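You operate a simulated robot arm through the tools that you are given. There is no shell and no other tool. Be economical: measure what you need, move in short steps, check, and stop when the job is done.

You are at the controls of a simulated two-armed robot. One attempt, no reset.

## Task
Relabel the orange strip with the tile that the tech note names.
Fine: first the grey tile onto the table beside the mixer, then rub the marker away with the red pad; pad back where it lay. Set down upright: printed tile, pad, what you pick out. What is to be rubbed or washed off counts as gone when no trace of it is left.

The check looks at the end state, three seconds after you hand in, the way a careful person would. Anything else that was tipped, shoved, dropped, spilled or broken makes it a failure.

## Robot
Two 7-joint arms with fingered hands on one trunk, hanging from a carriage that runs on a rail from [-1.923, 0.004] to [0.057, 0] (x, y) and turns from -5.969 to 6.039 rad about z. Base frame: it is fixed where the carriage stands at the start and does not move with it; the origin is on the floor, on the carriage's upright axis, x ahead of it, y to its left, z up. Units: m, rad, N and s.
The left shoulder is at the start at [0.04, 0.177, 1.153], the right one opposite. With the tool pointing down near the work surface each hand reaches from about 0.1 to 0.84 m from the robot's upright axis, wherever it stands, measured 20 degrees to its own side. Places, roughly: name tape [0.7, 0, 0.8]; name tape of the orange strip [0.7, 0, 0.8]; table beside the mixer [0.2, 0.1, 0.7]. Payload 4 kg a hand.
The tool frame of a hand sits at the grasp point between the pads (the TCP): z along the fingers, y along the line on which they close. The tips reach 0.03 m beyond it. The gripper opens to 0.104 m. The gripper's body begins 0.035 m behind the TCP. The gripper is a hand of 4 fingers: y runs from the thumb to the fingers, the wrist lies at [-0.015, -0.104, -0.178] in the tool frame, and closing takes about 1.5 s.
Orientation is told as [roll, pitch, yaw] about the base's x, y, z axes, in that order, counted from this pose: with the fingers straight down and the wrist toward the robot, the tool's x, y and z point along [0, 1, 0], [1, 0, 0] and [0, 0, -1] of the base frame.

## Interface
- The arms move only by the tool step_arm. It takes "left_deltas", "right_deltas" or both (then of equal length, played together; a hand with none holds still); each is a list of rows, each an object of numbers (a shift or turn left out is 0, a gripper value left out holds the last): "jaw": the closure, from 0 (fully open) to 1 (shut); "x", "y", "z": the shift along the tool's x, y, z in m; "ax", "ay", "az": the turn, a rotation vector about the tool's x, y, z in rad. In form: [{"jaw": .., "x": .., "y": .., "z": .., "ax": .., "ay": .., "az": ..}, ...]. A call has 1 to 10 rows; each row shifts and turns the commanded pose from where the row before left it, along the tool's axes as they then stand. Rows are played at 5 a second. More than 0.05 m and 0.15 rad between two rows, or a gripper value outside its range, and nothing of the call is played. Where a pose cannot be reached the arm comes as near as it can. A force on the tool above 40 N (or 10 N above the force at the start of the call, whichever is more), or a blocked arm, ends the call early, and 0.2 s more pass. The fingers move at their own pace (about 0.153 m/s each) and stop on an object; they squeeze with about 22 N. The grip force told is the motor's: it shows also when the fingers shut on nothing. Time passes only in rows, and 0.2 s behind the last, so rows that do not move let the fingers close. The reply holds the time, the measured pose of the TCP, the force on the tool along the base axes, the opening and the grip force, in the units named above and with some noise, with the torque about the TCP (base axes, N m) and any sound that the robot's microphone picked up.
- Cameras (640 x 400 px; columns grow to the right, rows downward): "scene" is now at [0.2168, 0.0022, 1.4191]; the picture's right is [0.05, -1.00, 0.00], its down [-0.93, -0.04, -0.36] and it looks along [0.36, 0.02, -0.93] (base axes); focal length 214 px, centre (320, 200). "left" rides on the left gripper at [-0.061, -0.092, -0.13] in its tool frame; the picture's right is [-0.81, -0.27, 0.52], its down [0.53, -0.71, 0.46] and it looks along [0.24, 0.64, 0.72] (tool axes); focal length 275 px, centre (320, 200). "right" rides on the right gripper at [0.061, -0.092, -0.13] in its tool frame; the picture's right is [-0.81, 0.28, -0.52], its down [-0.53, -0.71, 0.46] and it looks along [-0.24, 0.64, 0.72] (tool axes); focal length 275 px, centre (320, 200). There is no depth. A picture from a camera that has moved, and an enlarged one, comes with that camera's place and axes in the base frame and with its lens.
- snapshot(camera): a new picture of that camera. It takes no simulated time.
- lift_body(by): slides the trunk up (or, below 0, down) by that many m; the arms and the scene camera ride with it, the base frame stays. It gives what a move gives, with no picture.
- drive_base(legs): drives the robot by 1 to 6 legs, each [ahead, left, turn to the left] in m, m and rad, along the robot's own axes; the way and the turn of a leg run together, so that a leg with both is an arc; at most 1.5 m and 3.142 rad a leg. The arms and the cameras ride along, it lands a little off, and it stops where it bumps. It keeps to its track: a leg is cut to what the track allows. It gives what a move gives.
- preshape(shape, hand): the hand has 4 fingers and takes this shape, open, in about a second: jaw (thumb against the fingers, like two jaws); tri (thumb and two fingers); tip (a fingertip pinch); poke (one finger out to press); point (the index stretched); flat (the hand flat); cup (the hand cupped); fist (a fist). The gripper value then closes the fingers along that shape, each until it touches; the sizes above hold for jaw. It gives what a move gives, with no picture.
- pan_tilt(pan, tilt): turns the head with the scene camera to pan (to the left, within 1.501 rad either way) and tilt (down, from -0.506 to 1.204), counted from straight ahead of the robot. It gives what a move gives.
- zoom(camera, box): a new picture of the part [left, top, right, bottom] of that camera's present view, enlarged. It takes no simulated time.
- hand_in(): hands the job in; it is judged then, once.

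Work in short steps. Places have to be worked out from the pictures, the camera data and where the tool is seen: move nearer, look again, correct. Check each grasp and each placing, and mend what went wrong. You have 120 turns and 88 pictures in all, those below and enlarged ones among them. Open the grippers and draw the arms clear of the work before you hand the job in, unless the task says otherwise; then end with one line.

The tools are called after "Request:" by a JSON object that holds its "api" and its "payload". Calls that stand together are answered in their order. step_arm: Moves the arms, as the interface text tells. Its arguments: {"type":"object","properties":{"left_deltas":{"type":"array","items":{"type":"object","properties":{"jaw":{"type":"number"},"x":{"type":"number"},"y":{"type":"number"},"z":{"type":"number"},"ax":{"type":"number"},"ay":{"type":"number"},"az":{"type":"number"}}}},"right_deltas":{"type":"array","items":{"type":"object","properties":{"jaw":{"type":"number"},"x":{"type":"number"},"y":{"type":"number"},"z":{"type":"number"},"ax":{"type":"number"},"ay":{"type":"number"},"az":{"type":"number"}}}}},"required":[]} The other tools are called the same way: lift_body (by) slides the trunk up or down; preshape (shape, hand) gives the hand a shape; drive_base (legs) drives the base; pan_tilt (pan, tilt) turns the head that bears the scene camera; snapshot (camera) takes a picture; zoom (camera, box) takes an enlarged picture of a part of a camera's view; hand_in () hands the job in.

At the start:

```text
time: 0.0
left_eef_pos: [0.5856, 0.2513, 1.1071]
left_orientation: [0.0, 0.0, 0.0]
left_wrist_force: [-0.8, 0.1, 0.3]
left_moment: [0.0, 0.0, -0.01]
left_gripper_width: 0.1034
left_grip_force: 0.1
left_shape: jaw
right_eef_pos: [0.6202, -0.1429, 1.0742]
right_orientation: [-0.001, 0.0, 0.0]
right_wrist_force: [0.3, 0.0, 0.8]
right_moment: [0.0, 0.02, -0.01]
right_gripper_width: 0.1037
right_grip_force: 0.0
right_shape: jaw
trunk travel left (down, up): [-0.275, 0.488]
robot x, y, heading: [0.001, 0.0001, -0.002]
head pan, tilt: [0.047, 1.201]
```

scene: 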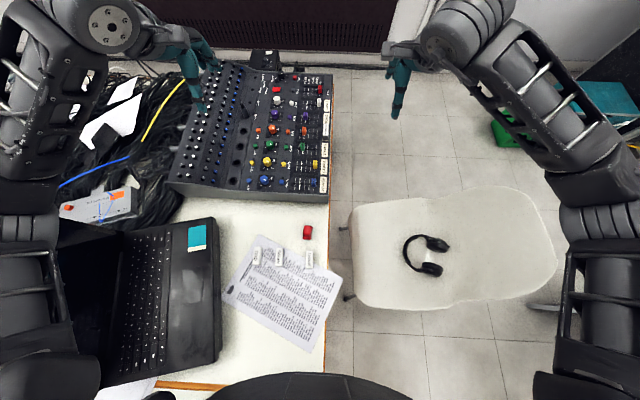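
right: 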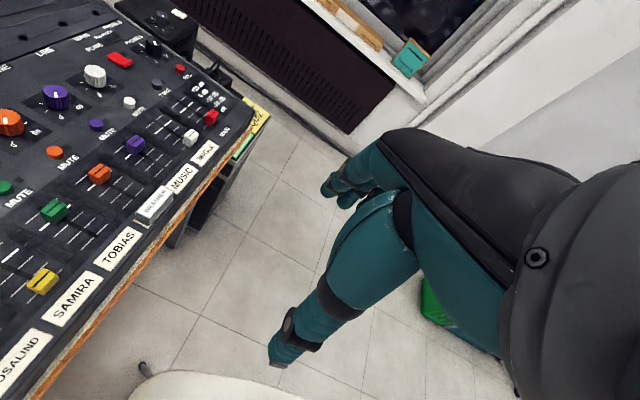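
left: 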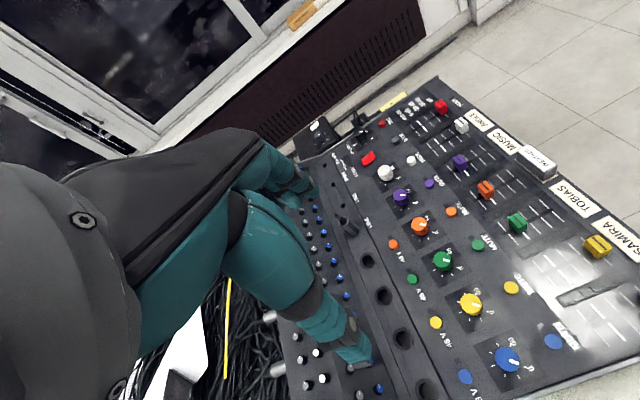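

The mixer is ahead-left, with the note, three tiles and the red pad on the table nearer to me. I zoom in on the note and on the label strip.

Request:
{"api": "zoom", "payload": {"camera": "scene", "box": [220, 215, 345, 355]}}

Request:
{"api": "zoom", "payload": {"camera": "scene", "box": [230, 70, 340, 205]}}

Request:
{"api": "zoom", "payload": {"camera": "right", "box": [60, 100, 260, 280]}}

```text
2.86 times, centred on (282, 285) of scene
camera zoom: at [0.2168, 0.0022, 1.4191], right [0.05, -1.0, 0.0], down [-0.93, -0.04, -0.36], along [0.36, 0.02, -0.93], focal length 613 px, centre (427, -43)
```

zoom: 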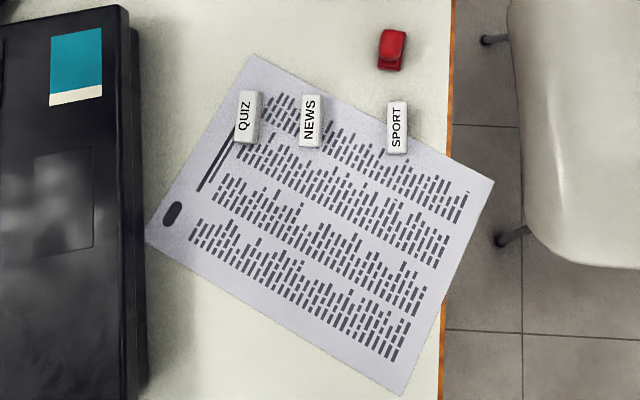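

```text
2.96 times, centred on (285, 138) of scene
camera zoom: at [0.2168, 0.0022, 1.4191], right [0.05, -1.0, 0.0], down [-0.93, -0.04, -0.36], along [0.36, 0.02, -0.93], focal length 636 px, centre (424, 385)
```

zoom: 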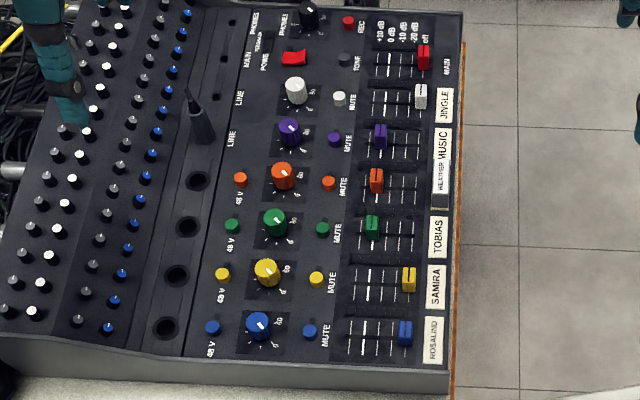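

```text
2.22 times, centred on (160, 190) of right
camera zoom: at [0.5275, -0.0805, 1.2056], right [0.28, -0.81, 0.52], down [-0.71, -0.53, -0.46], along [0.64, -0.24, -0.72], focal length 612 px, centre (676, 222)
```

zoom: 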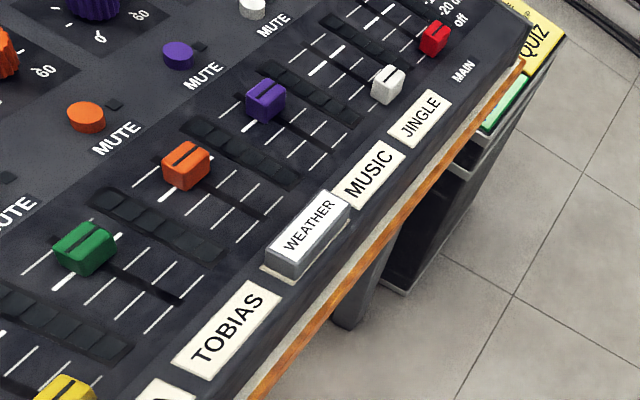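

The grey tile WEATHER sits on the orange strip. A yellow note saying "...QUIZ" shows at the far table edge, so I look closer at it and at the other notes.

Request:
{"api": "zoom", "payload": {"camera": "right", "box": [200, 80, 280, 170]}}

Request:
{"api": "pan_tilt", "payload": {"pan": 0.0, "tilt": 0.75}}

Request:
{"api": "snapshot", "payload": {"camera": "scene"}}

```text
4.44 times, centred on (240, 125) of right
camera zoom: at [0.5275, -0.0805, 1.2056], right [0.28, -0.81, 0.52], down [-0.71, -0.53, -0.46], along [0.64, -0.24, -0.72], focal length 1224 px, centre (676, 533)
```

zoom: 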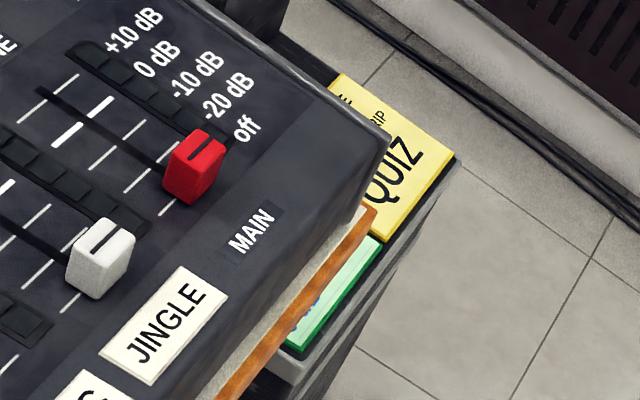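

```text
time: 0.9
left_eef_pos: [0.5858, 0.2507, 1.1073]
left_orientation: [0.001, -0.001, 0.0]
left_wrist_force: [-1.0, 0.7, 0.5]
left_moment: [-0.02, -0.02, -0.01]
left_gripper_width: 0.1035
left_grip_force: 0.1
left_shape: jaw
right_eef_pos: [0.6202, -0.1428, 1.0756]
right_orientation: [-0.001, 0.0, 0.0]
right_wrist_force: [-0.2, -0.1, 0.0]
right_moment: [0.0, -0.04, 0.01]
right_gripper_width: 0.1038
right_grip_force: 0.1
right_shape: jaw
trunk travel left (down, up): [-0.275, 0.488]
robot x, y, heading: [0.0017, -0.0002, -0.003]
head pan, tilt: [0.0, 0.75]
```

```text
80 pictures are left
camera scene: at [0.2437, -0.0004, 1.4507], right [0.0, -1.0, 0.0], down [-0.68, 0.0, -0.73], along [0.73, 0.0, -0.68], focal length 214 px, centre (320, 200)
```

scene: 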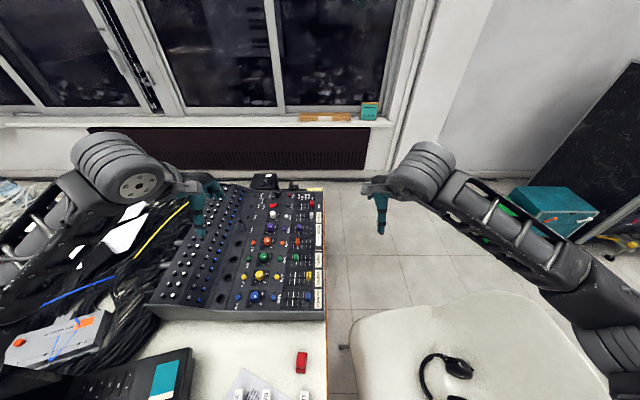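

The yellow note carries "STRIP QUIZ" and there is a green one below it, both partly hidden. I zoom from the scene camera and move the right hand forward and up to see over the mixer's edge.

Request:
{"api": "step_arm", "payload": {"right_deltas": [{"y": 0.04, "z": -0.03, "x": -0.03}, {"y": 0.04, "z": -0.03, "x": -0.03}, {"y": 0.04, "z": -0.03, "x": -0.02}, {"y": 0.03, "z": -0.03}]}}

Request:
{"api": "zoom", "payload": {"camera": "scene", "box": [270, 165, 340, 215]}}

Request:
{"api": "snapshot", "payload": {"camera": "right"}}

```text
refused: row 1 steps farther than a row can; nothing moved
```

```text
8.00 times, centred on (305, 190) of scene
camera zoom: at [0.2437, -0.0004, 1.4507], right [0.0, -1.0, 0.0], down [-0.68, 0.0, -0.73], along [0.73, 0.0, -0.68], focal length 1716 px, centre (440, 280)
```

zoom: 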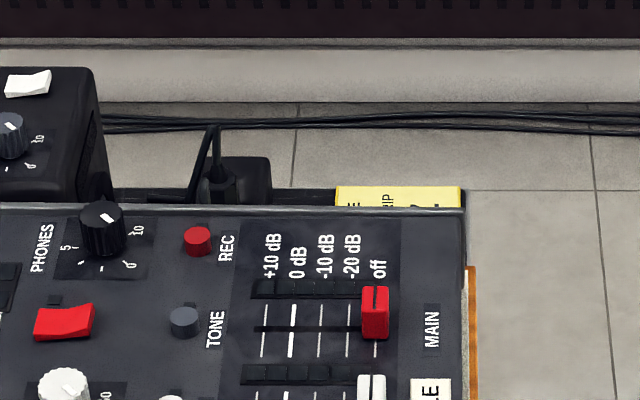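

```text
78 pictures are left
camera right: at [0.5275, -0.0805, 1.2057], right [0.28, -0.81, 0.52], down [-0.71, -0.53, -0.46], along [0.64, -0.24, -0.72], focal length 275 px, centre (320, 200)
```

right: 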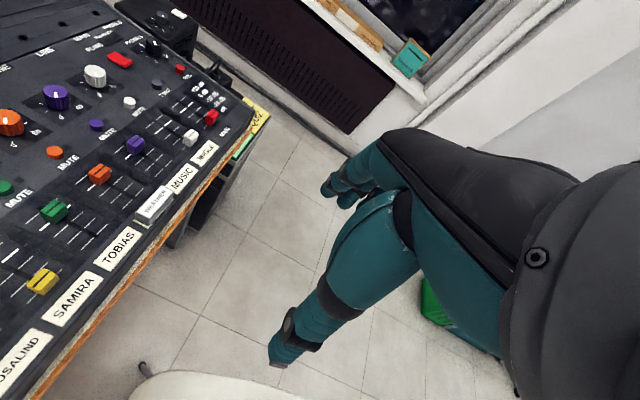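

Steps must stay within 0.05 m, so I move in smaller ones: forward, right and up.

Request:
{"api": "step_arm", "payload": {"right_deltas": [{"y": 0.035, "x": -0.03}, {"y": 0.035, "x": -0.03}, {"y": 0.035, "x": -0.03}, {"y": 0.03, "z": -0.03}]}}

Request:
{"api": "snapshot", "payload": {"camera": "right"}}

```text
time: 1.9
left_eef_pos: [0.5876, 0.2507, 1.1089]
left_orientation: [0.002, -0.002, 0.001]
left_wrist_force: [0.1, -0.1, 0.9]
left_moment: [-0.01, -0.02, -0.05]
left_gripper_width: 0.1036
left_grip_force: 0.0
left_shape: jaw
right_eef_pos: [0.758, -0.2338, 1.1056]
right_orientation: [0.0, 0.001, 0.004]
right_wrist_force: [-0.2, -1.0, 0.7]
right_moment: [-0.03, 0.02, 0.03]
right_gripper_width: 0.1039
right_grip_force: 0.0
right_shape: jaw
trunk travel left (down, up): [-0.275, 0.488]
robot x, y, heading: [0.0012, -0.0027, -0.002]
head pan, tilt: [0.0, 0.75]
```

```text
77 pictures are left
camera right: at [0.6654, -0.1711, 1.2358], right [0.28, -0.81, 0.52], down [-0.71, -0.53, -0.46], along [0.65, -0.24, -0.72], focal length 275 px, centre (320, 200)
```

right: 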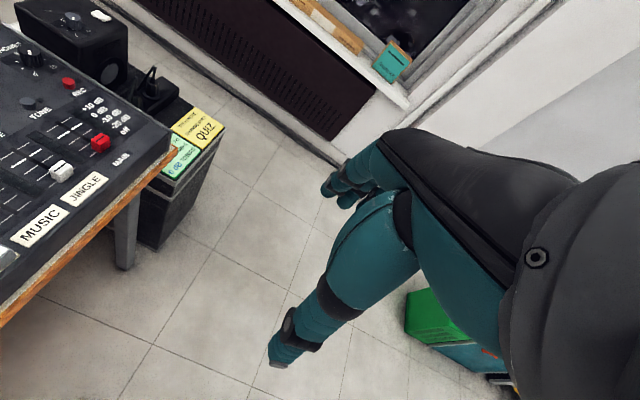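

Both notes are now in view, so I zoom in, also on the note at the window.

Request:
{"api": "zoom", "payload": {"camera": "right", "box": [155, 100, 235, 190]}}

Request:
{"api": "zoom", "payload": {"camera": "right", "box": [360, 20, 430, 90]}}

```text
4.44 times, centred on (195, 145) of right
camera zoom: at [0.6654, -0.1711, 1.2358], right [0.28, -0.81, 0.52], down [-0.71, -0.53, -0.46], along [0.65, -0.24, -0.72], focal length 1224 px, centre (876, 444)
```

zoom: 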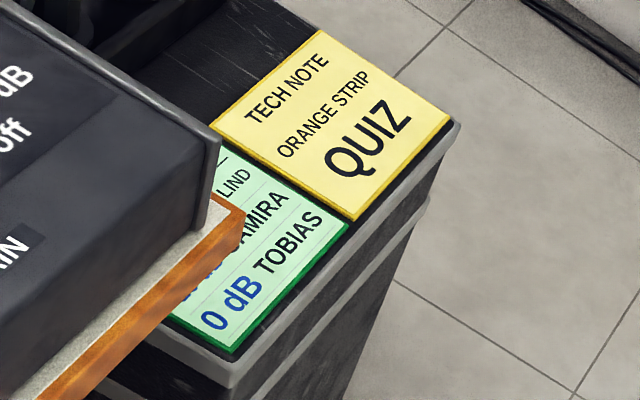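

```text
5.71 times, centred on (395, 55) of right
camera zoom: at [0.6654, -0.1711, 1.2358], right [0.28, -0.81, 0.52], down [-0.71, -0.53, -0.46], along [0.65, -0.24, -0.72], focal length 1573 px, centre (-109, 1029)
```

zoom: 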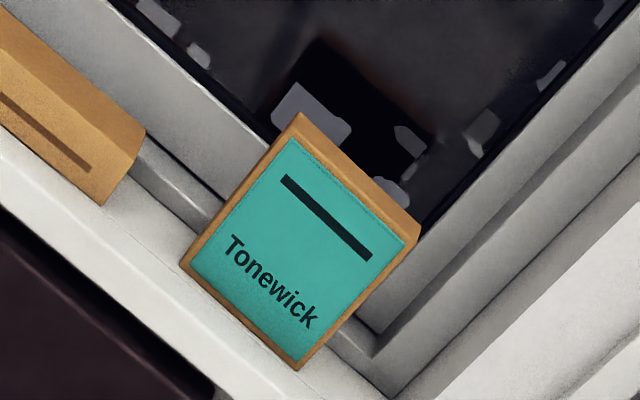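

The tech note reads ORANGE STRIP: QUIZ. I draw the right arm back out of the way and bring the left hand above the grey tile (judged near [0.70, 0.01]), keeping it high.

Request:
{"api": "step_arm", "payload": {"right_deltas": [{"y": -0.03, "x": -0.03}, {"y": -0.03, "x": -0.03}, {"y": -0.03, "x": -0.03}, {"y": -0.03, "x": -0.03}, {"y": -0.03, "x": -0.03}, {"y": -0.03}], "left_deltas": [{"y": 0.01, "x": -0.03}, {"y": 0.02, "x": -0.04}, {"y": 0.02, "x": -0.04}, {"y": 0.02, "x": -0.04}, {"y": 0.02, "x": -0.04}, {"y": 0.01, "x": -0.03}]}}

Request:
{"api": "pan_tilt", "payload": {"pan": 0.0, "tilt": 1.1}}

Request:
{"api": "snapshot", "payload": {"camera": "left"}}

Request:
{"api": "snapshot", "payload": {"camera": "scene"}}

```text
time: 3.3
left_eef_pos: [0.6839, 0.0317, 1.1085]
left_orientation: [-0.001, 0.003, -0.001]
left_wrist_force: [0.4, 0.1, -0.2]
left_moment: [0.01, 0.01, -0.02]
left_gripper_width: 0.1036
left_grip_force: 0.0
left_shape: jaw
right_eef_pos: [0.5734, -0.3819, 1.1032]
right_orientation: [-0.001, 0.003, 0.002]
right_wrist_force: [0.4, -0.6, -0.7]
right_moment: [0.0, 0.01, -0.02]
right_gripper_width: 0.1037
right_grip_force: 0.0
right_shape: jaw
trunk travel left (down, up): [-0.275, 0.488]
robot x, y, heading: [0.0014, -0.0024, -0.004]
head pan, tilt: [0.0, 0.75]
```

```text
time: 4.1
left_eef_pos: [0.6849, 0.0324, 1.1082]
left_orientation: [0.002, 0.001, 0.001]
left_wrist_force: [-0.6, -0.1, 0.0]
left_moment: [-0.03, -0.01, 0.01]
left_gripper_width: 0.1034
left_grip_force: 0.1
left_shape: jaw
right_eef_pos: [0.5752, -0.3826, 1.103]
right_orientation: [0.0, 0.0, 0.0]
right_wrist_force: [-0.3, -0.5, -0.2]
right_moment: [-0.02, 0.0, 0.01]
right_gripper_width: 0.1032
right_grip_force: 0.1
right_shape: jaw
trunk travel left (down, up): [-0.275, 0.488]
robot x, y, heading: [-0.0004, 0.0007, 0.002]
head pan, tilt: [0.0, 1.1]
```

```text
74 pictures are left
camera left: at [0.5909, -0.0284, 1.2374], right [-0.28, -0.81, -0.52], down [-0.71, 0.53, -0.46], along [0.64, 0.24, -0.72], focal length 275 px, centre (320, 200)
```

left: 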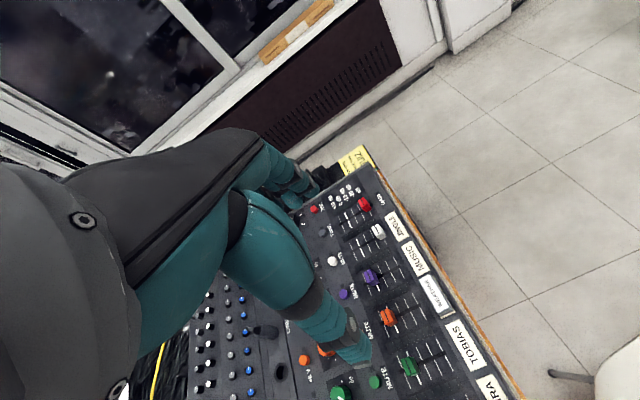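

```text
73 pictures are left
camera scene: at [0.2241, -0.0004, 1.4251], right [0.0, -1.0, 0.0], down [-0.89, 0.0, -0.45], along [0.45, 0.0, -0.89], focal length 214 px, centre (320, 200)
```

scene: 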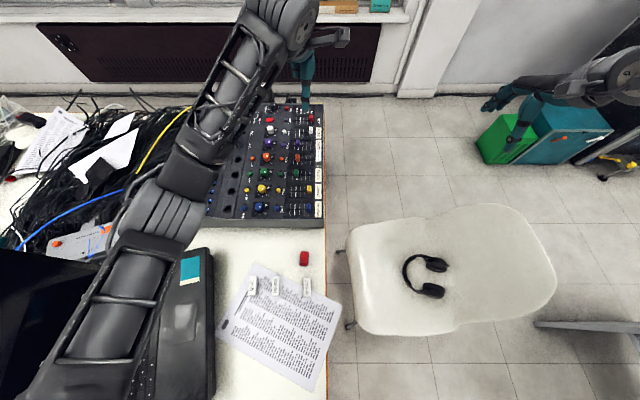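

The tile triangulates to about [0.697, 0.002, 0.82]. I zoom the hand and scene views to refine its size and tilt.

Request:
{"api": "zoom", "payload": {"camera": "left", "box": [380, 240, 500, 340]}}

Request:
{"api": "zoom", "payload": {"camera": "scene", "box": [280, 95, 340, 220]}}

Request:
{"api": "zoom", "payload": {"camera": "scene", "box": [225, 240, 335, 310]}}

```text
4.00 times, centred on (440, 290) of left
camera zoom: at [0.5909, -0.0284, 1.2374], right [-0.28, -0.81, -0.52], down [-0.71, 0.53, -0.46], along [0.64, 0.24, -0.72], focal length 1101 px, centre (-160, -160)
```

zoom: 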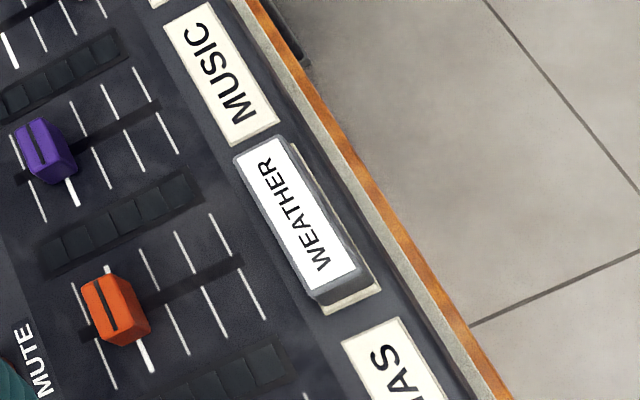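

```text
3.20 times, centred on (310, 158) of scene
camera zoom: at [0.2241, -0.0004, 1.4251], right [0.0, -1.0, 0.0], down [-0.89, 0.0, -0.45], along [0.45, 0.0, -0.89], focal length 686 px, centre (352, 336)
```

zoom: 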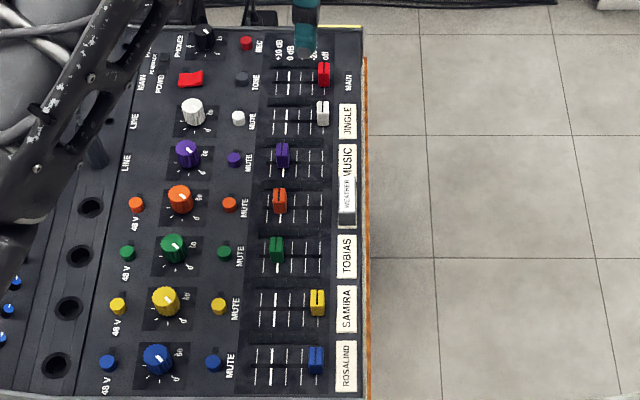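

```text
5.71 times, centred on (280, 275) of scene
camera zoom: at [0.2241, -0.0004, 1.4251], right [0.0, -1.0, 0.0], down [-0.89, 0.0, -0.45], along [0.45, 0.0, -0.89], focal length 1226 px, centre (549, -229)
```

zoom: 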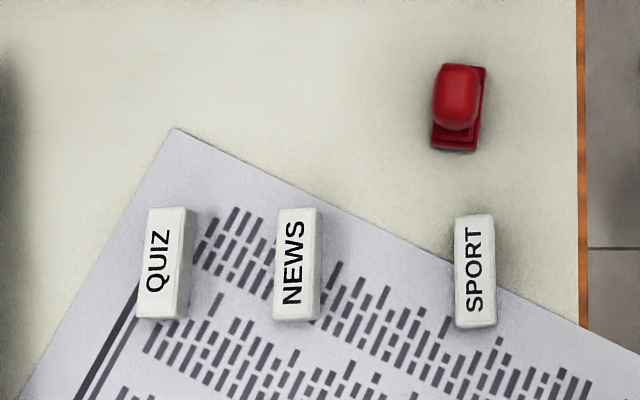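

Grey tile: centre about [0.697, 0.003], 0.05 long along x, 0.019 wide, top at z≈0.834, mixer face ≈0.807. I will grip it across its width, so I turn the left hand by -90° yaw (tool az +1.57) while high above.

Request:
{"api": "step_arm", "payload": {"left_deltas": [{"az": 0.1428}, {"az": 0.1428}, {"az": 0.1428}, {"az": 0.1428}, {"az": 0.1428}, {"az": 0.1428}, {"az": 0.1428}, {"az": 0.1428}, {"az": 0.1428}]}}

Request:
{"api": "step_arm", "payload": {"left_deltas": [{"az": 0.1428}, {"az": 0.1428, "jaw": 0.4}, {}, {}, {}]}}

Request:
{"api": "snapshot", "payload": {"camera": "left"}}

Request:
{"api": "snapshot", "payload": {"camera": "scene"}}

```text
time: 6.1
left_eef_pos: [0.6842, 0.0299, 1.1068]
left_orientation: [0.002, -0.002, -1.288]
left_wrist_force: [-0.6, 0.0, 0.5]
left_moment: [0.03, -0.01, 0.02]
left_gripper_width: 0.1038
left_grip_force: 0.0
left_shape: jaw
right_eef_pos: [0.5743, -0.3816, 1.103]
right_orientation: [0.0, 0.0, 0.0]
right_wrist_force: [0.1, -0.3, 1.1]
right_moment: [0.03, 0.0, -0.02]
right_gripper_width: 0.1036
right_grip_force: 0.2
right_shape: jaw
trunk travel left (down, up): [-0.275, 0.488]
robot x, y, heading: [-0.0008, 0.0018, -0.001]
head pan, tilt: [0.0, 1.1]
```

```text
time: 7.3
left_eef_pos: [0.6807, 0.032, 1.1048]
left_orientation: [0.0, -0.001, -1.57]
left_wrist_force: [0.0, 0.5, 0.0]
left_moment: [-0.05, -0.03, -0.01]
left_gripper_width: 0.0628
left_grip_force: 0.1
left_shape: jaw
left hand out of reach, approached as far as the arm can: row 2
right_eef_pos: [0.5732, -0.383, 1.1035]
right_orientation: [0.0, -0.001, 0.0]
right_wrist_force: [0.5, -0.3, 0.1]
right_moment: [0.01, -0.02, -0.03]
right_gripper_width: 0.1037
right_grip_force: 0.1
right_shape: jaw
trunk travel left (down, up): [-0.275, 0.488]
robot x, y, heading: [0.0003, -0.0, 0.001]
head pan, tilt: [0.0, 1.1]
```

```text
69 pictures are left
camera left: at [0.618, 0.1235, 1.2346], right [-0.81, 0.27, -0.52], down [0.53, 0.71, -0.46], along [0.24, -0.64, -0.72], focal length 275 px, centre (320, 200)
```

left: 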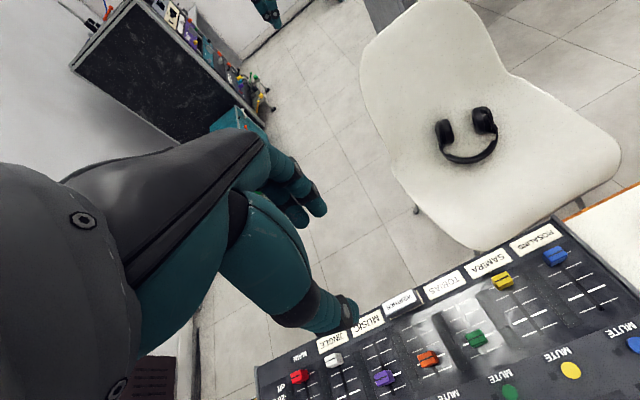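

```text
68 pictures are left
camera scene: at [0.224, -0.0004, 1.425], right [0.0, -1.0, 0.0], down [-0.89, 0.0, -0.45], along [0.45, 0.0, -0.89], focal length 214 px, centre (320, 200)
```

scene: 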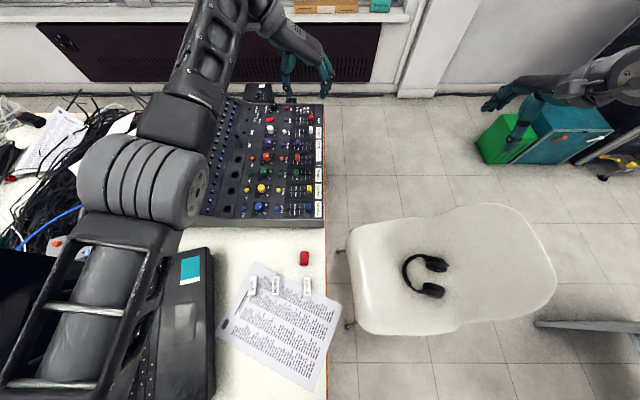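

The hand is square now but right at its reach limit, so I drive the carriage 0.05 m ahead, which the track allows, and recheck.

Request:
{"api": "drive_base", "payload": {"legs": [[0.05, 0, 0]]}}

Request:
{"api": "step_arm", "payload": {"left_deltas": [{"z": 0.04}, {"z": 0.04}, {"z": 0.04}]}}

```text
time: 8.3
left_eef_pos: [0.7336, 0.0323, 1.1058]
left_orientation: [0.001, -0.001, -1.571]
left_wrist_force: [0.6, -0.2, 0.1]
left_moment: [-0.01, 0.04, 0.02]
left_gripper_width: 0.063
left_grip_force: 0.0
left_shape: jaw
right_eef_pos: [0.6256, -0.3826, 1.103]
right_orientation: [-0.001, 0.0, 0.0]
right_wrist_force: [0.7, -0.1, 0.2]
right_moment: [0.01, 0.01, -0.03]
right_gripper_width: 0.1036
right_grip_force: 0.1
right_shape: jaw
trunk travel left (down, up): [-0.275, 0.488]
robot x, y, heading: [0.0508, -0.0018, 0.003]
head pan, tilt: [0.0, 1.1]
```

```text
time: 9.1
left_eef_pos: [0.7305, 0.0311, 0.9821]
left_orientation: [-0.001, 0.0, -1.572]
left_wrist_force: [-0.2, 0.4, 0.1]
left_moment: [0.0, 0.0, 0.01]
left_gripper_width: 0.0626
left_grip_force: 0.1
left_shape: jaw
right_eef_pos: [0.6234, -0.3833, 1.1025]
right_orientation: [0.0, 0.002, 0.0]
right_wrist_force: [-0.7, 0.8, 0.7]
right_moment: [-0.03, 0.01, 0.02]
right_gripper_width: 0.1035
right_grip_force: 0.1
right_shape: jaw
trunk travel left (down, up): [-0.275, 0.488]
robot x, y, heading: [0.0484, -0.0049, 0.002]
head pan, tilt: [0.0, 1.1]
```

Reach is fine now. I move over the tile (x -0.034, y -0.028) and down to z≈0.90, then look.

Request:
{"api": "step_arm", "payload": {"left_deltas": [{"x": -0.017, "y": 0.014}, {"x": -0.017, "y": 0.014}, {"z": 0.04}, {"z": 0.04}, {}]}}

Request:
{"api": "snapshot", "payload": {"camera": "left"}}

Request:
{"api": "zoom", "payload": {"camera": "scene", "box": [250, 90, 360, 220]}}

```text
time: 10.3
left_eef_pos: [0.6997, 0.0039, 0.905]
left_orientation: [0.0, -0.001, -1.571]
left_wrist_force: [0.1, 0.3, 0.3]
left_moment: [-0.04, 0.01, 0.0]
left_gripper_width: 0.0626
left_grip_force: 0.0
left_shape: jaw
right_eef_pos: [0.6238, -0.3821, 1.1034]
right_orientation: [0.001, 0.0, 0.0]
right_wrist_force: [0.2, -0.5, -0.5]
right_moment: [0.03, -0.02, -0.03]
right_gripper_width: 0.1039
right_grip_force: 0.0
right_shape: jaw
trunk travel left (down, up): [-0.275, 0.488]
robot x, y, heading: [0.051, -0.0016, 0.003]
head pan, tilt: [0.0, 1.1]
```

```text
67 pictures are left
camera left: at [0.6363, 0.0964, 1.0345], right [-0.81, 0.27, -0.52], down [0.53, 0.71, -0.46], along [0.24, -0.64, -0.72], focal length 275 px, centre (320, 200)
```

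left: 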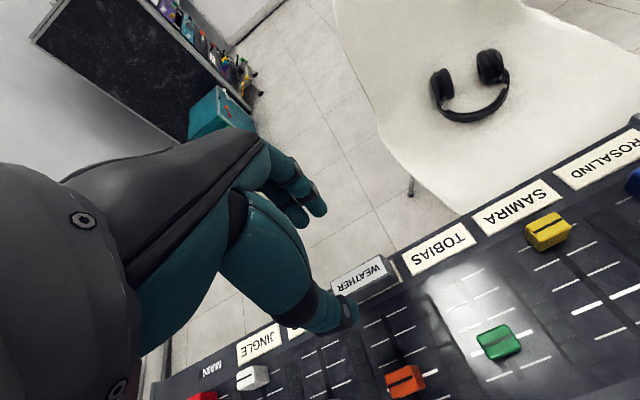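

```text
3.08 times, centred on (305, 155) of scene
camera zoom: at [0.2749, -0.0004, 1.4251], right [0.0, -1.0, 0.0], down [-0.89, 0.0, -0.45], along [0.45, 0.0, -0.89], focal length 660 px, centre (366, 338)
```

zoom: 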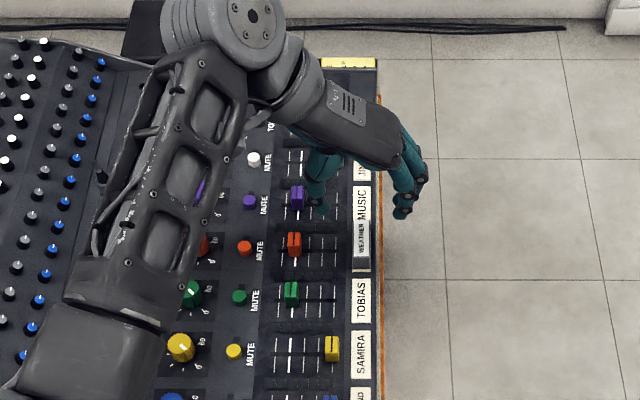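

The hand is centred over the tile with thumb and fingers straddling it. I descend to TCP z≈0.847 in steps.

Request:
{"api": "step_arm", "payload": {"left_deltas": [{"z": 0.02, "x": -0.002}, {"z": 0.02}, {"z": 0.018}, {}]}}

Request:
{"api": "snapshot", "payload": {"camera": "left"}}

Request:
{"api": "zoom", "payload": {"camera": "scene", "box": [280, 110, 350, 190]}}

```text
time: 11.3
left_eef_pos: [0.6959, 0.0036, 0.8471]
left_orientation: [0.0, 0.0, -1.571]
left_wrist_force: [0.2, 0.6, -0.2]
left_moment: [0.0, 0.0, 0.0]
left_gripper_width: 0.0628
left_grip_force: 0.0
left_shape: jaw
right_eef_pos: [0.6248, -0.3821, 1.1023]
right_orientation: [-0.002, -0.002, -0.002]
right_wrist_force: [-1.3, 0.1, -1.0]
right_moment: [-0.03, -0.01, -0.04]
right_gripper_width: 0.1037
right_grip_force: 0.0
right_shape: jaw
trunk travel left (down, up): [-0.275, 0.488]
robot x, y, heading: [0.0555, 0.0027, -0.001]
head pan, tilt: [0.0, 1.1]
```

```text
65 pictures are left
camera left: at [0.6326, 0.0951, 0.9759], right [-0.81, 0.27, -0.52], down [0.53, 0.71, -0.46], along [0.24, -0.64, -0.72], focal length 275 px, centre (320, 200)
```

left: 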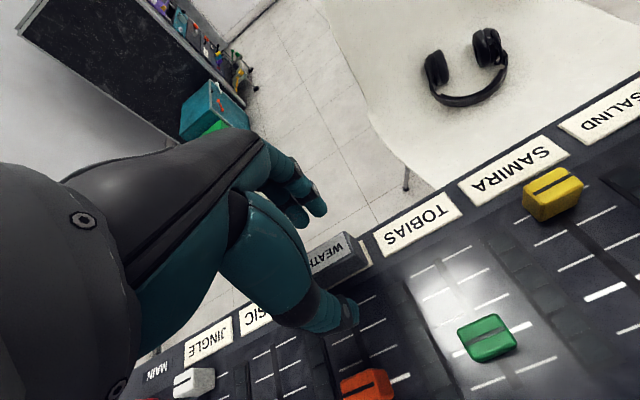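

```text
5.00 times, centred on (315, 150) of scene
camera zoom: at [0.2749, -0.0004, 1.4251], right [0.0, -1.0, 0.0], down [-0.89, 0.0, -0.45], along [0.45, 0.0, -0.89], focal length 1072 px, centre (345, 450)
```

zoom: 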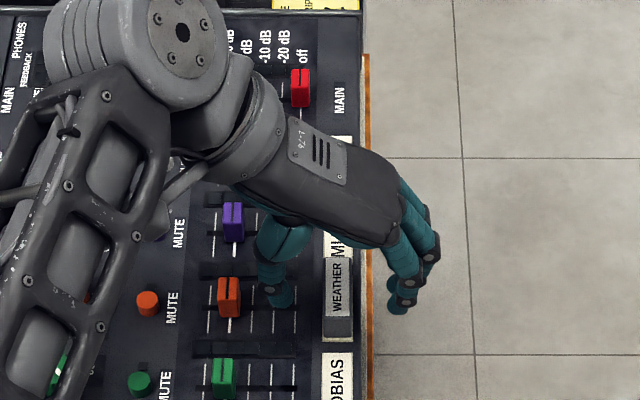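

The tile sits between thumb and fingers with the tips at about 0.817, below its top. I close the grip.

Request:
{"api": "step_arm", "payload": {"left_deltas": [{"jaw": 0.6}, {"jaw": 0.8}, {"jaw": 1.0}, {}, {}, {}, {}, {}]}}

Request:
{"api": "snapshot", "payload": {"camera": "left"}}

Request:
{"api": "zoom", "payload": {"camera": "scene", "box": [280, 110, 350, 190]}}

```text
time: 13.1
left_eef_pos: [0.6949, 0.0043, 0.8466]
left_orientation: [0.001, 0.001, -1.571]
left_wrist_force: [-0.1, 0.3, 0.2]
left_moment: [-0.01, 0.0, 0.0]
left_gripper_width: 0.0149
left_grip_force: 22.0
left_shape: jaw
right_eef_pos: [0.6246, -0.3833, 1.1036]
right_orientation: [0.0, -0.001, 0.001]
right_wrist_force: [-0.7, 0.4, 0.3]
right_moment: [0.0, 0.02, -0.02]
right_gripper_width: 0.1036
right_grip_force: 0.0
right_shape: jaw
trunk travel left (down, up): [-0.275, 0.488]
robot x, y, heading: [0.0488, -0.0024, -0.001]
head pan, tilt: [0.0, 1.1]
```

```text
63 pictures are left
camera left: at [0.6325, 0.0951, 0.9761], right [-0.81, 0.27, -0.52], down [0.53, 0.71, -0.46], along [0.24, -0.64, -0.72], focal length 275 px, centre (320, 200)
```

left: 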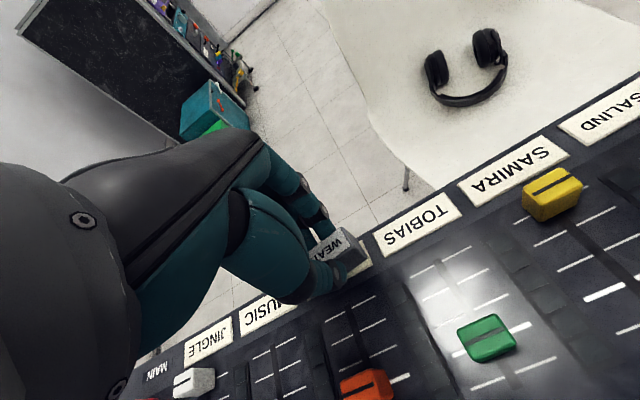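

```text
5.00 times, centred on (315, 150) of scene
camera zoom: at [0.2747, -0.0004, 1.425], right [0.0, -1.0, 0.0], down [-0.89, 0.0, -0.45], along [0.45, 0.0, -0.89], focal length 1072 px, centre (345, 450)
```

zoom: 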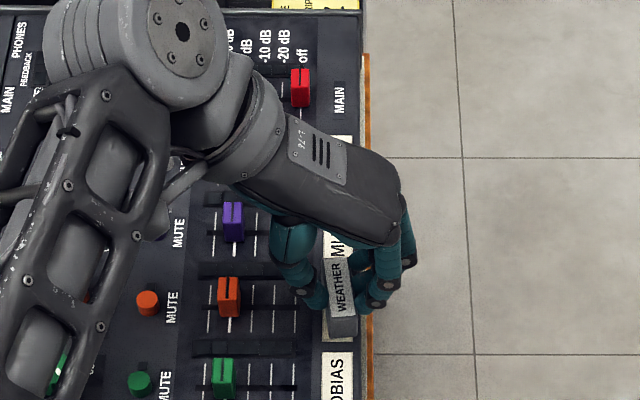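

Gripped at 0.015 m with 22 N. I lift it and look again.

Request:
{"api": "step_arm", "payload": {"left_deltas": [{"z": -0.02}, {"z": -0.03}, {"z": -0.04}, {"z": -0.04}, {"z": -0.02}, {}]}}

Request:
{"api": "snapshot", "payload": {"camera": "left"}}

Request:
{"api": "zoom", "payload": {"camera": "scene", "box": [270, 95, 360, 195]}}

```text
time: 14.5
left_eef_pos: [0.6935, 0.0044, 0.9978]
left_orientation: [-0.001, 0.0, -1.572]
left_wrist_force: [0.7, -0.3, -0.3]
left_moment: [-0.02, 0.02, -0.01]
left_gripper_width: 0.0147
left_grip_force: 22.0
left_shape: jaw
right_eef_pos: [0.6245, -0.3827, 1.1027]
right_orientation: [0.0, 0.003, -0.001]
right_wrist_force: [-1.1, -0.3, 0.3]
right_moment: [-0.02, -0.01, 0.0]
right_gripper_width: 0.1037
right_grip_force: 0.0
right_shape: jaw
trunk travel left (down, up): [-0.275, 0.488]
robot x, y, heading: [0.0523, 0.0022, 0.001]
head pan, tilt: [0.0, 1.1]
```

```text
61 pictures are left
camera left: at [0.6316, 0.0953, 1.127], right [-0.81, 0.27, -0.52], down [0.53, 0.71, -0.46], along [0.24, -0.64, -0.72], focal length 275 px, centre (320, 200)
```

left: 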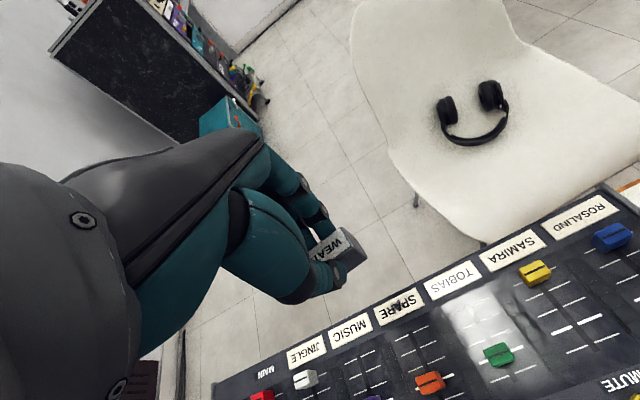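

```text
4.00 times, centred on (315, 145) of scene
camera zoom: at [0.2747, -0.0004, 1.425], right [0.0, -1.0, 0.0], down [-0.89, 0.0, -0.45], along [0.45, 0.0, -0.89], focal length 858 px, centre (340, 420)
```

zoom: 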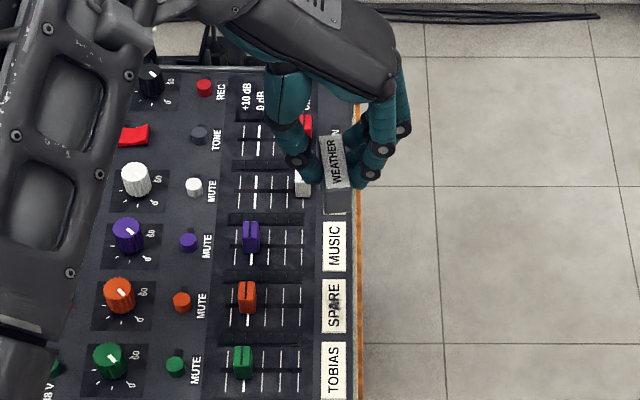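

The tile is lifted cleanly, and the tape below reads "SPARE". I zoom in on it and turn the tile toward its place on the bare table at about [0.40, 0.15].

Request:
{"api": "zoom", "payload": {"camera": "scene", "box": [304, 155, 330, 180]}}

Request:
{"api": "step_arm", "payload": {"left_deltas": [{"x": -0.04, "z": -0.02}, {"x": -0.04, "y": -0.02}, {"x": -0.04, "y": -0.02}, {"x": -0.04, "y": -0.02}, {"x": -0.04, "y": -0.02}, {"x": -0.04, "y": -0.02}, {"x": -0.04, "y": -0.02}, {"x": -0.013, "y": -0.026}, {}]}}

Request:
{"api": "snapshot", "payload": {"camera": "scene"}}

Request:
{"api": "snapshot", "payload": {"camera": "left"}}

```text
16.00 times, centred on (317, 168) of scene
camera zoom: at [0.2747, -0.0004, 1.425], right [0.0, -1.0, 0.0], down [-0.89, 0.0, -0.45], along [0.45, 0.0, -0.89], focal length 3432 px, centre (368, 720)
```

zoom: 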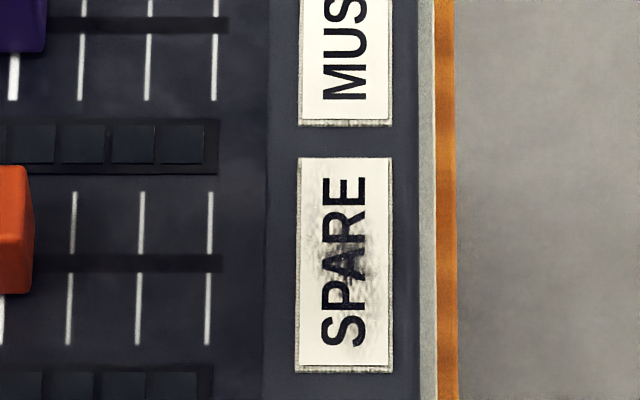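

```text
time: 16.5
left_eef_pos: [0.4005, 0.1492, 1.0148]
left_orientation: [-0.002, 0.001, -1.57]
left_wrist_force: [0.1, 0.3, -0.4]
left_moment: [-0.02, 0.04, 0.05]
left_gripper_width: 0.0148
left_grip_force: 22.0
left_shape: jaw
right_eef_pos: [0.6266, -0.3831, 1.1041]
right_orientation: [0.001, 0.001, -0.001]
right_wrist_force: [-0.6, -0.4, -0.5]
right_moment: [0.01, -0.01, 0.0]
right_gripper_width: 0.1037
right_grip_force: 0.1
right_shape: jaw
trunk travel left (down, up): [-0.275, 0.488]
robot x, y, heading: [0.0512, -0.0, 0.002]
head pan, tilt: [0.0, 1.1]
```

```text
58 pictures are left
camera scene: at [0.2749, -0.0008, 1.4251], right [0.0, -1.0, 0.0], down [-0.89, 0.0, -0.45], along [0.45, 0.0, -0.89], focal length 214 px, centre (320, 200)
```

scene: 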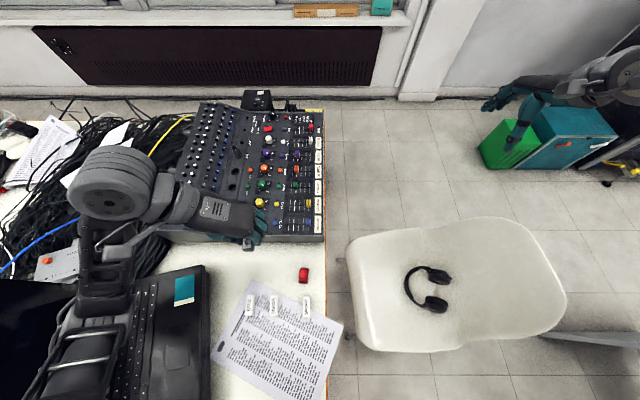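

```text
57 pictures are left
camera left: at [0.3379, 0.2408, 1.1445], right [-0.81, 0.27, -0.52], down [0.53, 0.71, -0.46], along [0.24, -0.65, -0.72], focal length 275 px, centre (320, 200)
```

left: 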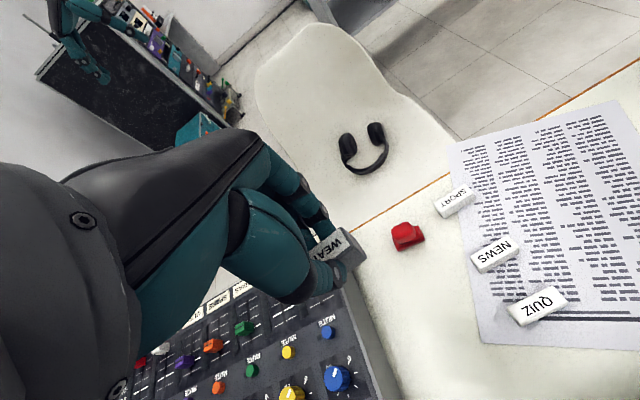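

Triangulating tile and pad tops puts them at z≈0.76, so the table is about 0.735–0.74. I shift to x≈0.375, for clearance from the mixer's side, and lower to z≈0.80.

Request:
{"api": "step_arm", "payload": {"left_deltas": [{"x": -0.025}, {"z": 0.045}, {"z": 0.045}, {"z": 0.045}, {"z": 0.045}, {"z": 0.03}, {}]}}

Request:
{"api": "snapshot", "payload": {"camera": "left"}}

Request:
{"api": "zoom", "payload": {"camera": "scene", "box": [210, 180, 340, 320]}}

```text
time: 18.3
left_eef_pos: [0.3959, 0.1142, 0.8134]
left_orientation: [0.016, -0.032, -1.587]
left_wrist_force: [-0.8, -0.6, 0.4]
left_moment: [0.02, -0.01, -0.05]
left_gripper_width: 0.0147
left_grip_force: 22.2
left_shape: jaw
right_eef_pos: [0.6323, -0.4082, 1.1159]
right_orientation: [-0.015, -0.009, -0.011]
right_wrist_force: [0.1, -0.1, -0.2]
right_moment: [0.02, 0.0, -0.06]
right_gripper_width: 0.1038
right_grip_force: 0.1
right_shape: jaw
trunk travel left (down, up): [-0.275, 0.488]
robot x, y, heading: [0.0505, 0.0001, -0.009]
head pan, tilt: [0.0, 1.1]
stopped in row 7 (left hand): the arm was blocked; the commanded pose is now the measured one
```

```text
56 pictures are left
camera left: at [0.3323, 0.2109, 0.9374], right [-0.8, 0.27, -0.54], down [0.55, 0.69, -0.47], along [0.24, -0.67, -0.7], focal length 275 px, centre (320, 200)
```

left: 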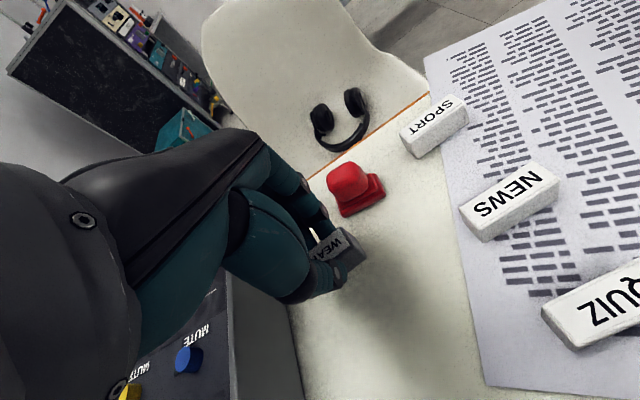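

```text
2.86 times, centred on (275, 250) of scene
camera zoom: at [0.2838, -0.0162, 1.4285], right [-0.01, -1.0, 0.02], down [-0.89, 0.0, -0.46], along [0.46, -0.02, -0.89], focal length 613 px, centre (449, 57)
```

zoom: 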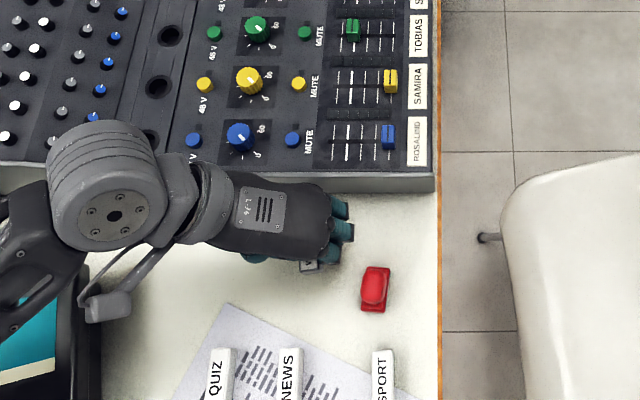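

The arm was blocked at z≈0.81, probably the forearm against the mixer or laptop, as no force shows at the tool. I back straight up and look for what was touched.

Request:
{"api": "step_arm", "payload": {"left_deltas": [{"z": -0.03}, {"z": -0.04}, {"z": -0.04}, {"z": -0.04}, {"z": -0.04}, {}]}}

Request:
{"api": "snapshot", "payload": {"camera": "scene"}}

Request:
{"api": "snapshot", "payload": {"camera": "right"}}

```text
time: 19.7
left_eef_pos: [0.3723, 0.1222, 0.997]
left_orientation: [-0.001, -0.027, -1.578]
left_wrist_force: [0.7, 0.9, -0.1]
left_moment: [0.01, 0.01, 0.01]
left_gripper_width: 0.0147
left_grip_force: 21.8
left_shape: jaw
right_eef_pos: [0.6167, -0.4037, 1.1076]
right_orientation: [-0.017, 0.004, -0.004]
right_wrist_force: [0.8, 0.7, 0.0]
right_moment: [0.0, 0.0, 0.0]
right_gripper_width: 0.1041
right_grip_force: 0.0
right_shape: jaw
trunk travel left (down, up): [-0.275, 0.488]
robot x, y, heading: [0.0488, 0.0014, -0.004]
head pan, tilt: [0.0, 1.1]
```

```text
54 pictures are left
camera scene: at [0.271, -0.0156, 1.4248], right [-0.01, -1.0, 0.02], down [-0.89, 0.0, -0.45], along [0.45, -0.02, -0.89], focal length 214 px, centre (320, 200)
```

scene: 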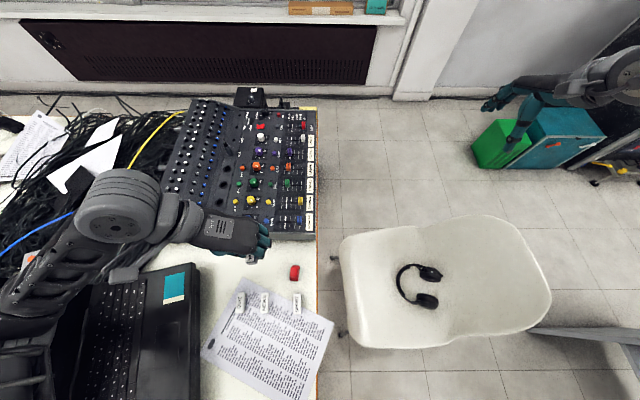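

```text
53 pictures are left
camera right: at [0.5261, -0.3399, 1.238], right [0.27, -0.8, 0.53], down [-0.72, -0.54, -0.44], along [0.64, -0.26, -0.72], focal length 275 px, centre (320, 200)
```

right: 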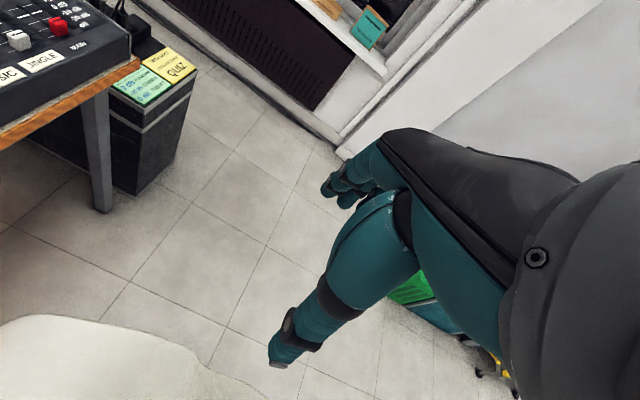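

The trunk still looks slightly tilted, so the upper arm may be leaning on the laptop lid. I raise the trunk by 0.15 m, which lifts the arm straight off it.

Request:
{"api": "lift_body", "payload": {"by": 0.15}}

Request:
{"api": "snapshot", "payload": {"camera": "scene"}}

Request:
{"api": "snapshot", "payload": {"camera": "left"}}

```text
time: 21.4
left_eef_pos: [0.3772, 0.1424, 1.1482]
left_orientation: [0.003, -0.011, -1.579]
left_wrist_force: [0.0, 0.8, -0.5]
left_moment: [-0.02, 0.04, -0.03]
left_gripper_width: 0.0144
left_grip_force: 22.0
left_shape: jaw
right_eef_pos: [0.6231, -0.385, 1.2531]
right_orientation: [0.0, 0.0, -0.004]
right_wrist_force: [0.4, 0.0, -1.0]
right_moment: [0.01, 0.0, 0.01]
right_gripper_width: 0.1038
right_grip_force: 0.1
right_shape: jaw
trunk travel left (down, up): [-0.425, 0.338]
robot x, y, heading: [0.0519, -0.0002, -0.002]
head pan, tilt: [0.0, 1.1]
```

```text
52 pictures are left
camera scene: at [0.275, -0.0017, 1.575], right [-0.01, -1.0, 0.0], down [-0.89, 0.0, -0.45], along [0.45, 0.0, -0.89], focal length 214 px, centre (320, 200)
```

scene: 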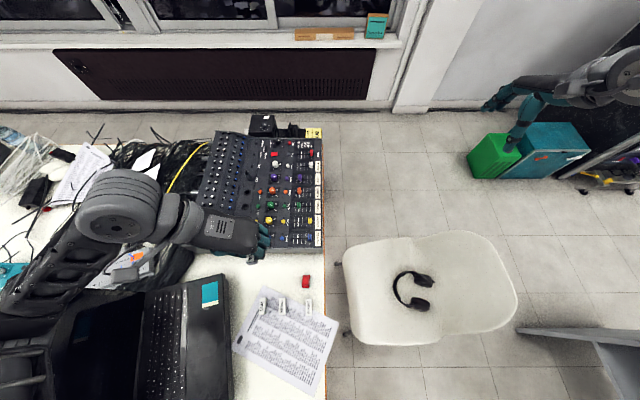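

```text
51 pictures are left
camera left: at [0.3153, 0.2357, 1.2769], right [-0.81, 0.27, -0.52], down [0.54, 0.7, -0.46], along [0.24, -0.65, -0.72], focal length 275 px, centre (320, 200)
```

left: 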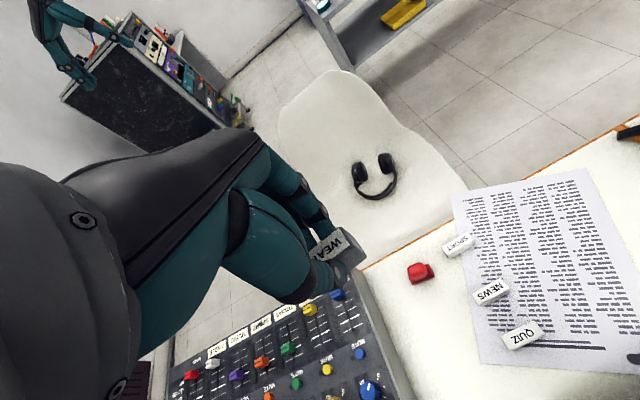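

The trunk is level again. For placing I will reach with a straighter arm, elbow away from the laptop. I first extend the hand forward while high, then drive the carriage back about 0.28 m.

Request:
{"api": "step_arm", "payload": {"left_deltas": [{"x": 0.045, "y": -0.005}, {"x": 0.045, "y": -0.005}, {"x": 0.045}, {"x": 0.045}, {"x": 0.045}, {"x": 0.045}, {}]}}

Request:
{"api": "drive_base", "payload": {"legs": [[-0.27, 0, 0]]}}

Request:
{"api": "snapshot", "payload": {"camera": "scene"}}

```text
time: 23.0
left_eef_pos: [0.647, 0.1492, 1.1498]
left_orientation: [0.003, -0.012, -1.576]
left_wrist_force: [-0.2, 0.7, -0.6]
left_moment: [0.04, 0.02, -0.02]
left_gripper_width: 0.0147
left_grip_force: 21.8
left_shape: jaw
right_eef_pos: [0.6224, -0.3854, 1.2523]
right_orientation: [0.001, 0.0, -0.004]
right_wrist_force: [-0.7, 0.6, -1.3]
right_moment: [-0.01, 0.0, 0.01]
right_gripper_width: 0.1039
right_grip_force: 0.0
right_shape: jaw
trunk travel left (down, up): [-0.425, 0.338]
robot x, y, heading: [0.0522, -0.0007, -0.006]
head pan, tilt: [0.0, 1.1]
```

```text
time: 24.9
left_eef_pos: [0.3806, 0.1499, 1.1503]
left_orientation: [0.003, -0.011, -1.577]
left_wrist_force: [0.4, 0.8, -1.0]
left_moment: [0.03, -0.02, 0.02]
left_gripper_width: 0.0147
left_grip_force: 21.7
left_shape: jaw
right_eef_pos: [0.3573, -0.3848, 1.2526]
right_orientation: [0.0, 0.0, -0.003]
right_wrist_force: [-0.1, -0.7, -0.4]
right_moment: [0.01, -0.03, -0.02]
right_gripper_width: 0.1037
right_grip_force: 0.0
right_shape: jaw
trunk travel left (down, up): [-0.425, 0.338]
robot x, y, heading: [-0.2139, -0.0035, -0.008]
head pan, tilt: [0.0, 1.1]
```

```text
50 pictures are left
camera scene: at [0.0089, -0.0008, 1.5749], right [0.0, -1.0, 0.0], down [-0.89, 0.0, -0.45], along [0.45, 0.0, -0.89], focal length 214 px, centre (320, 200)
```

scene: 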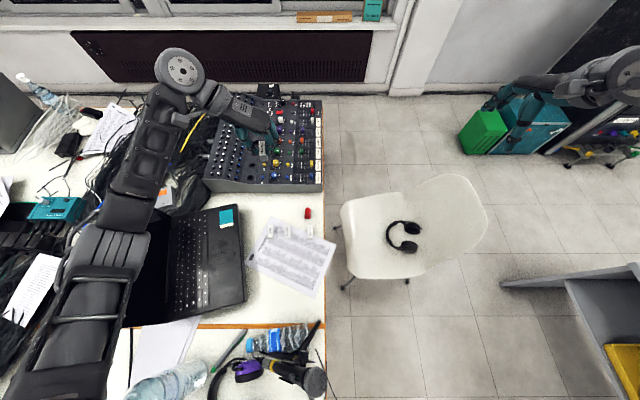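

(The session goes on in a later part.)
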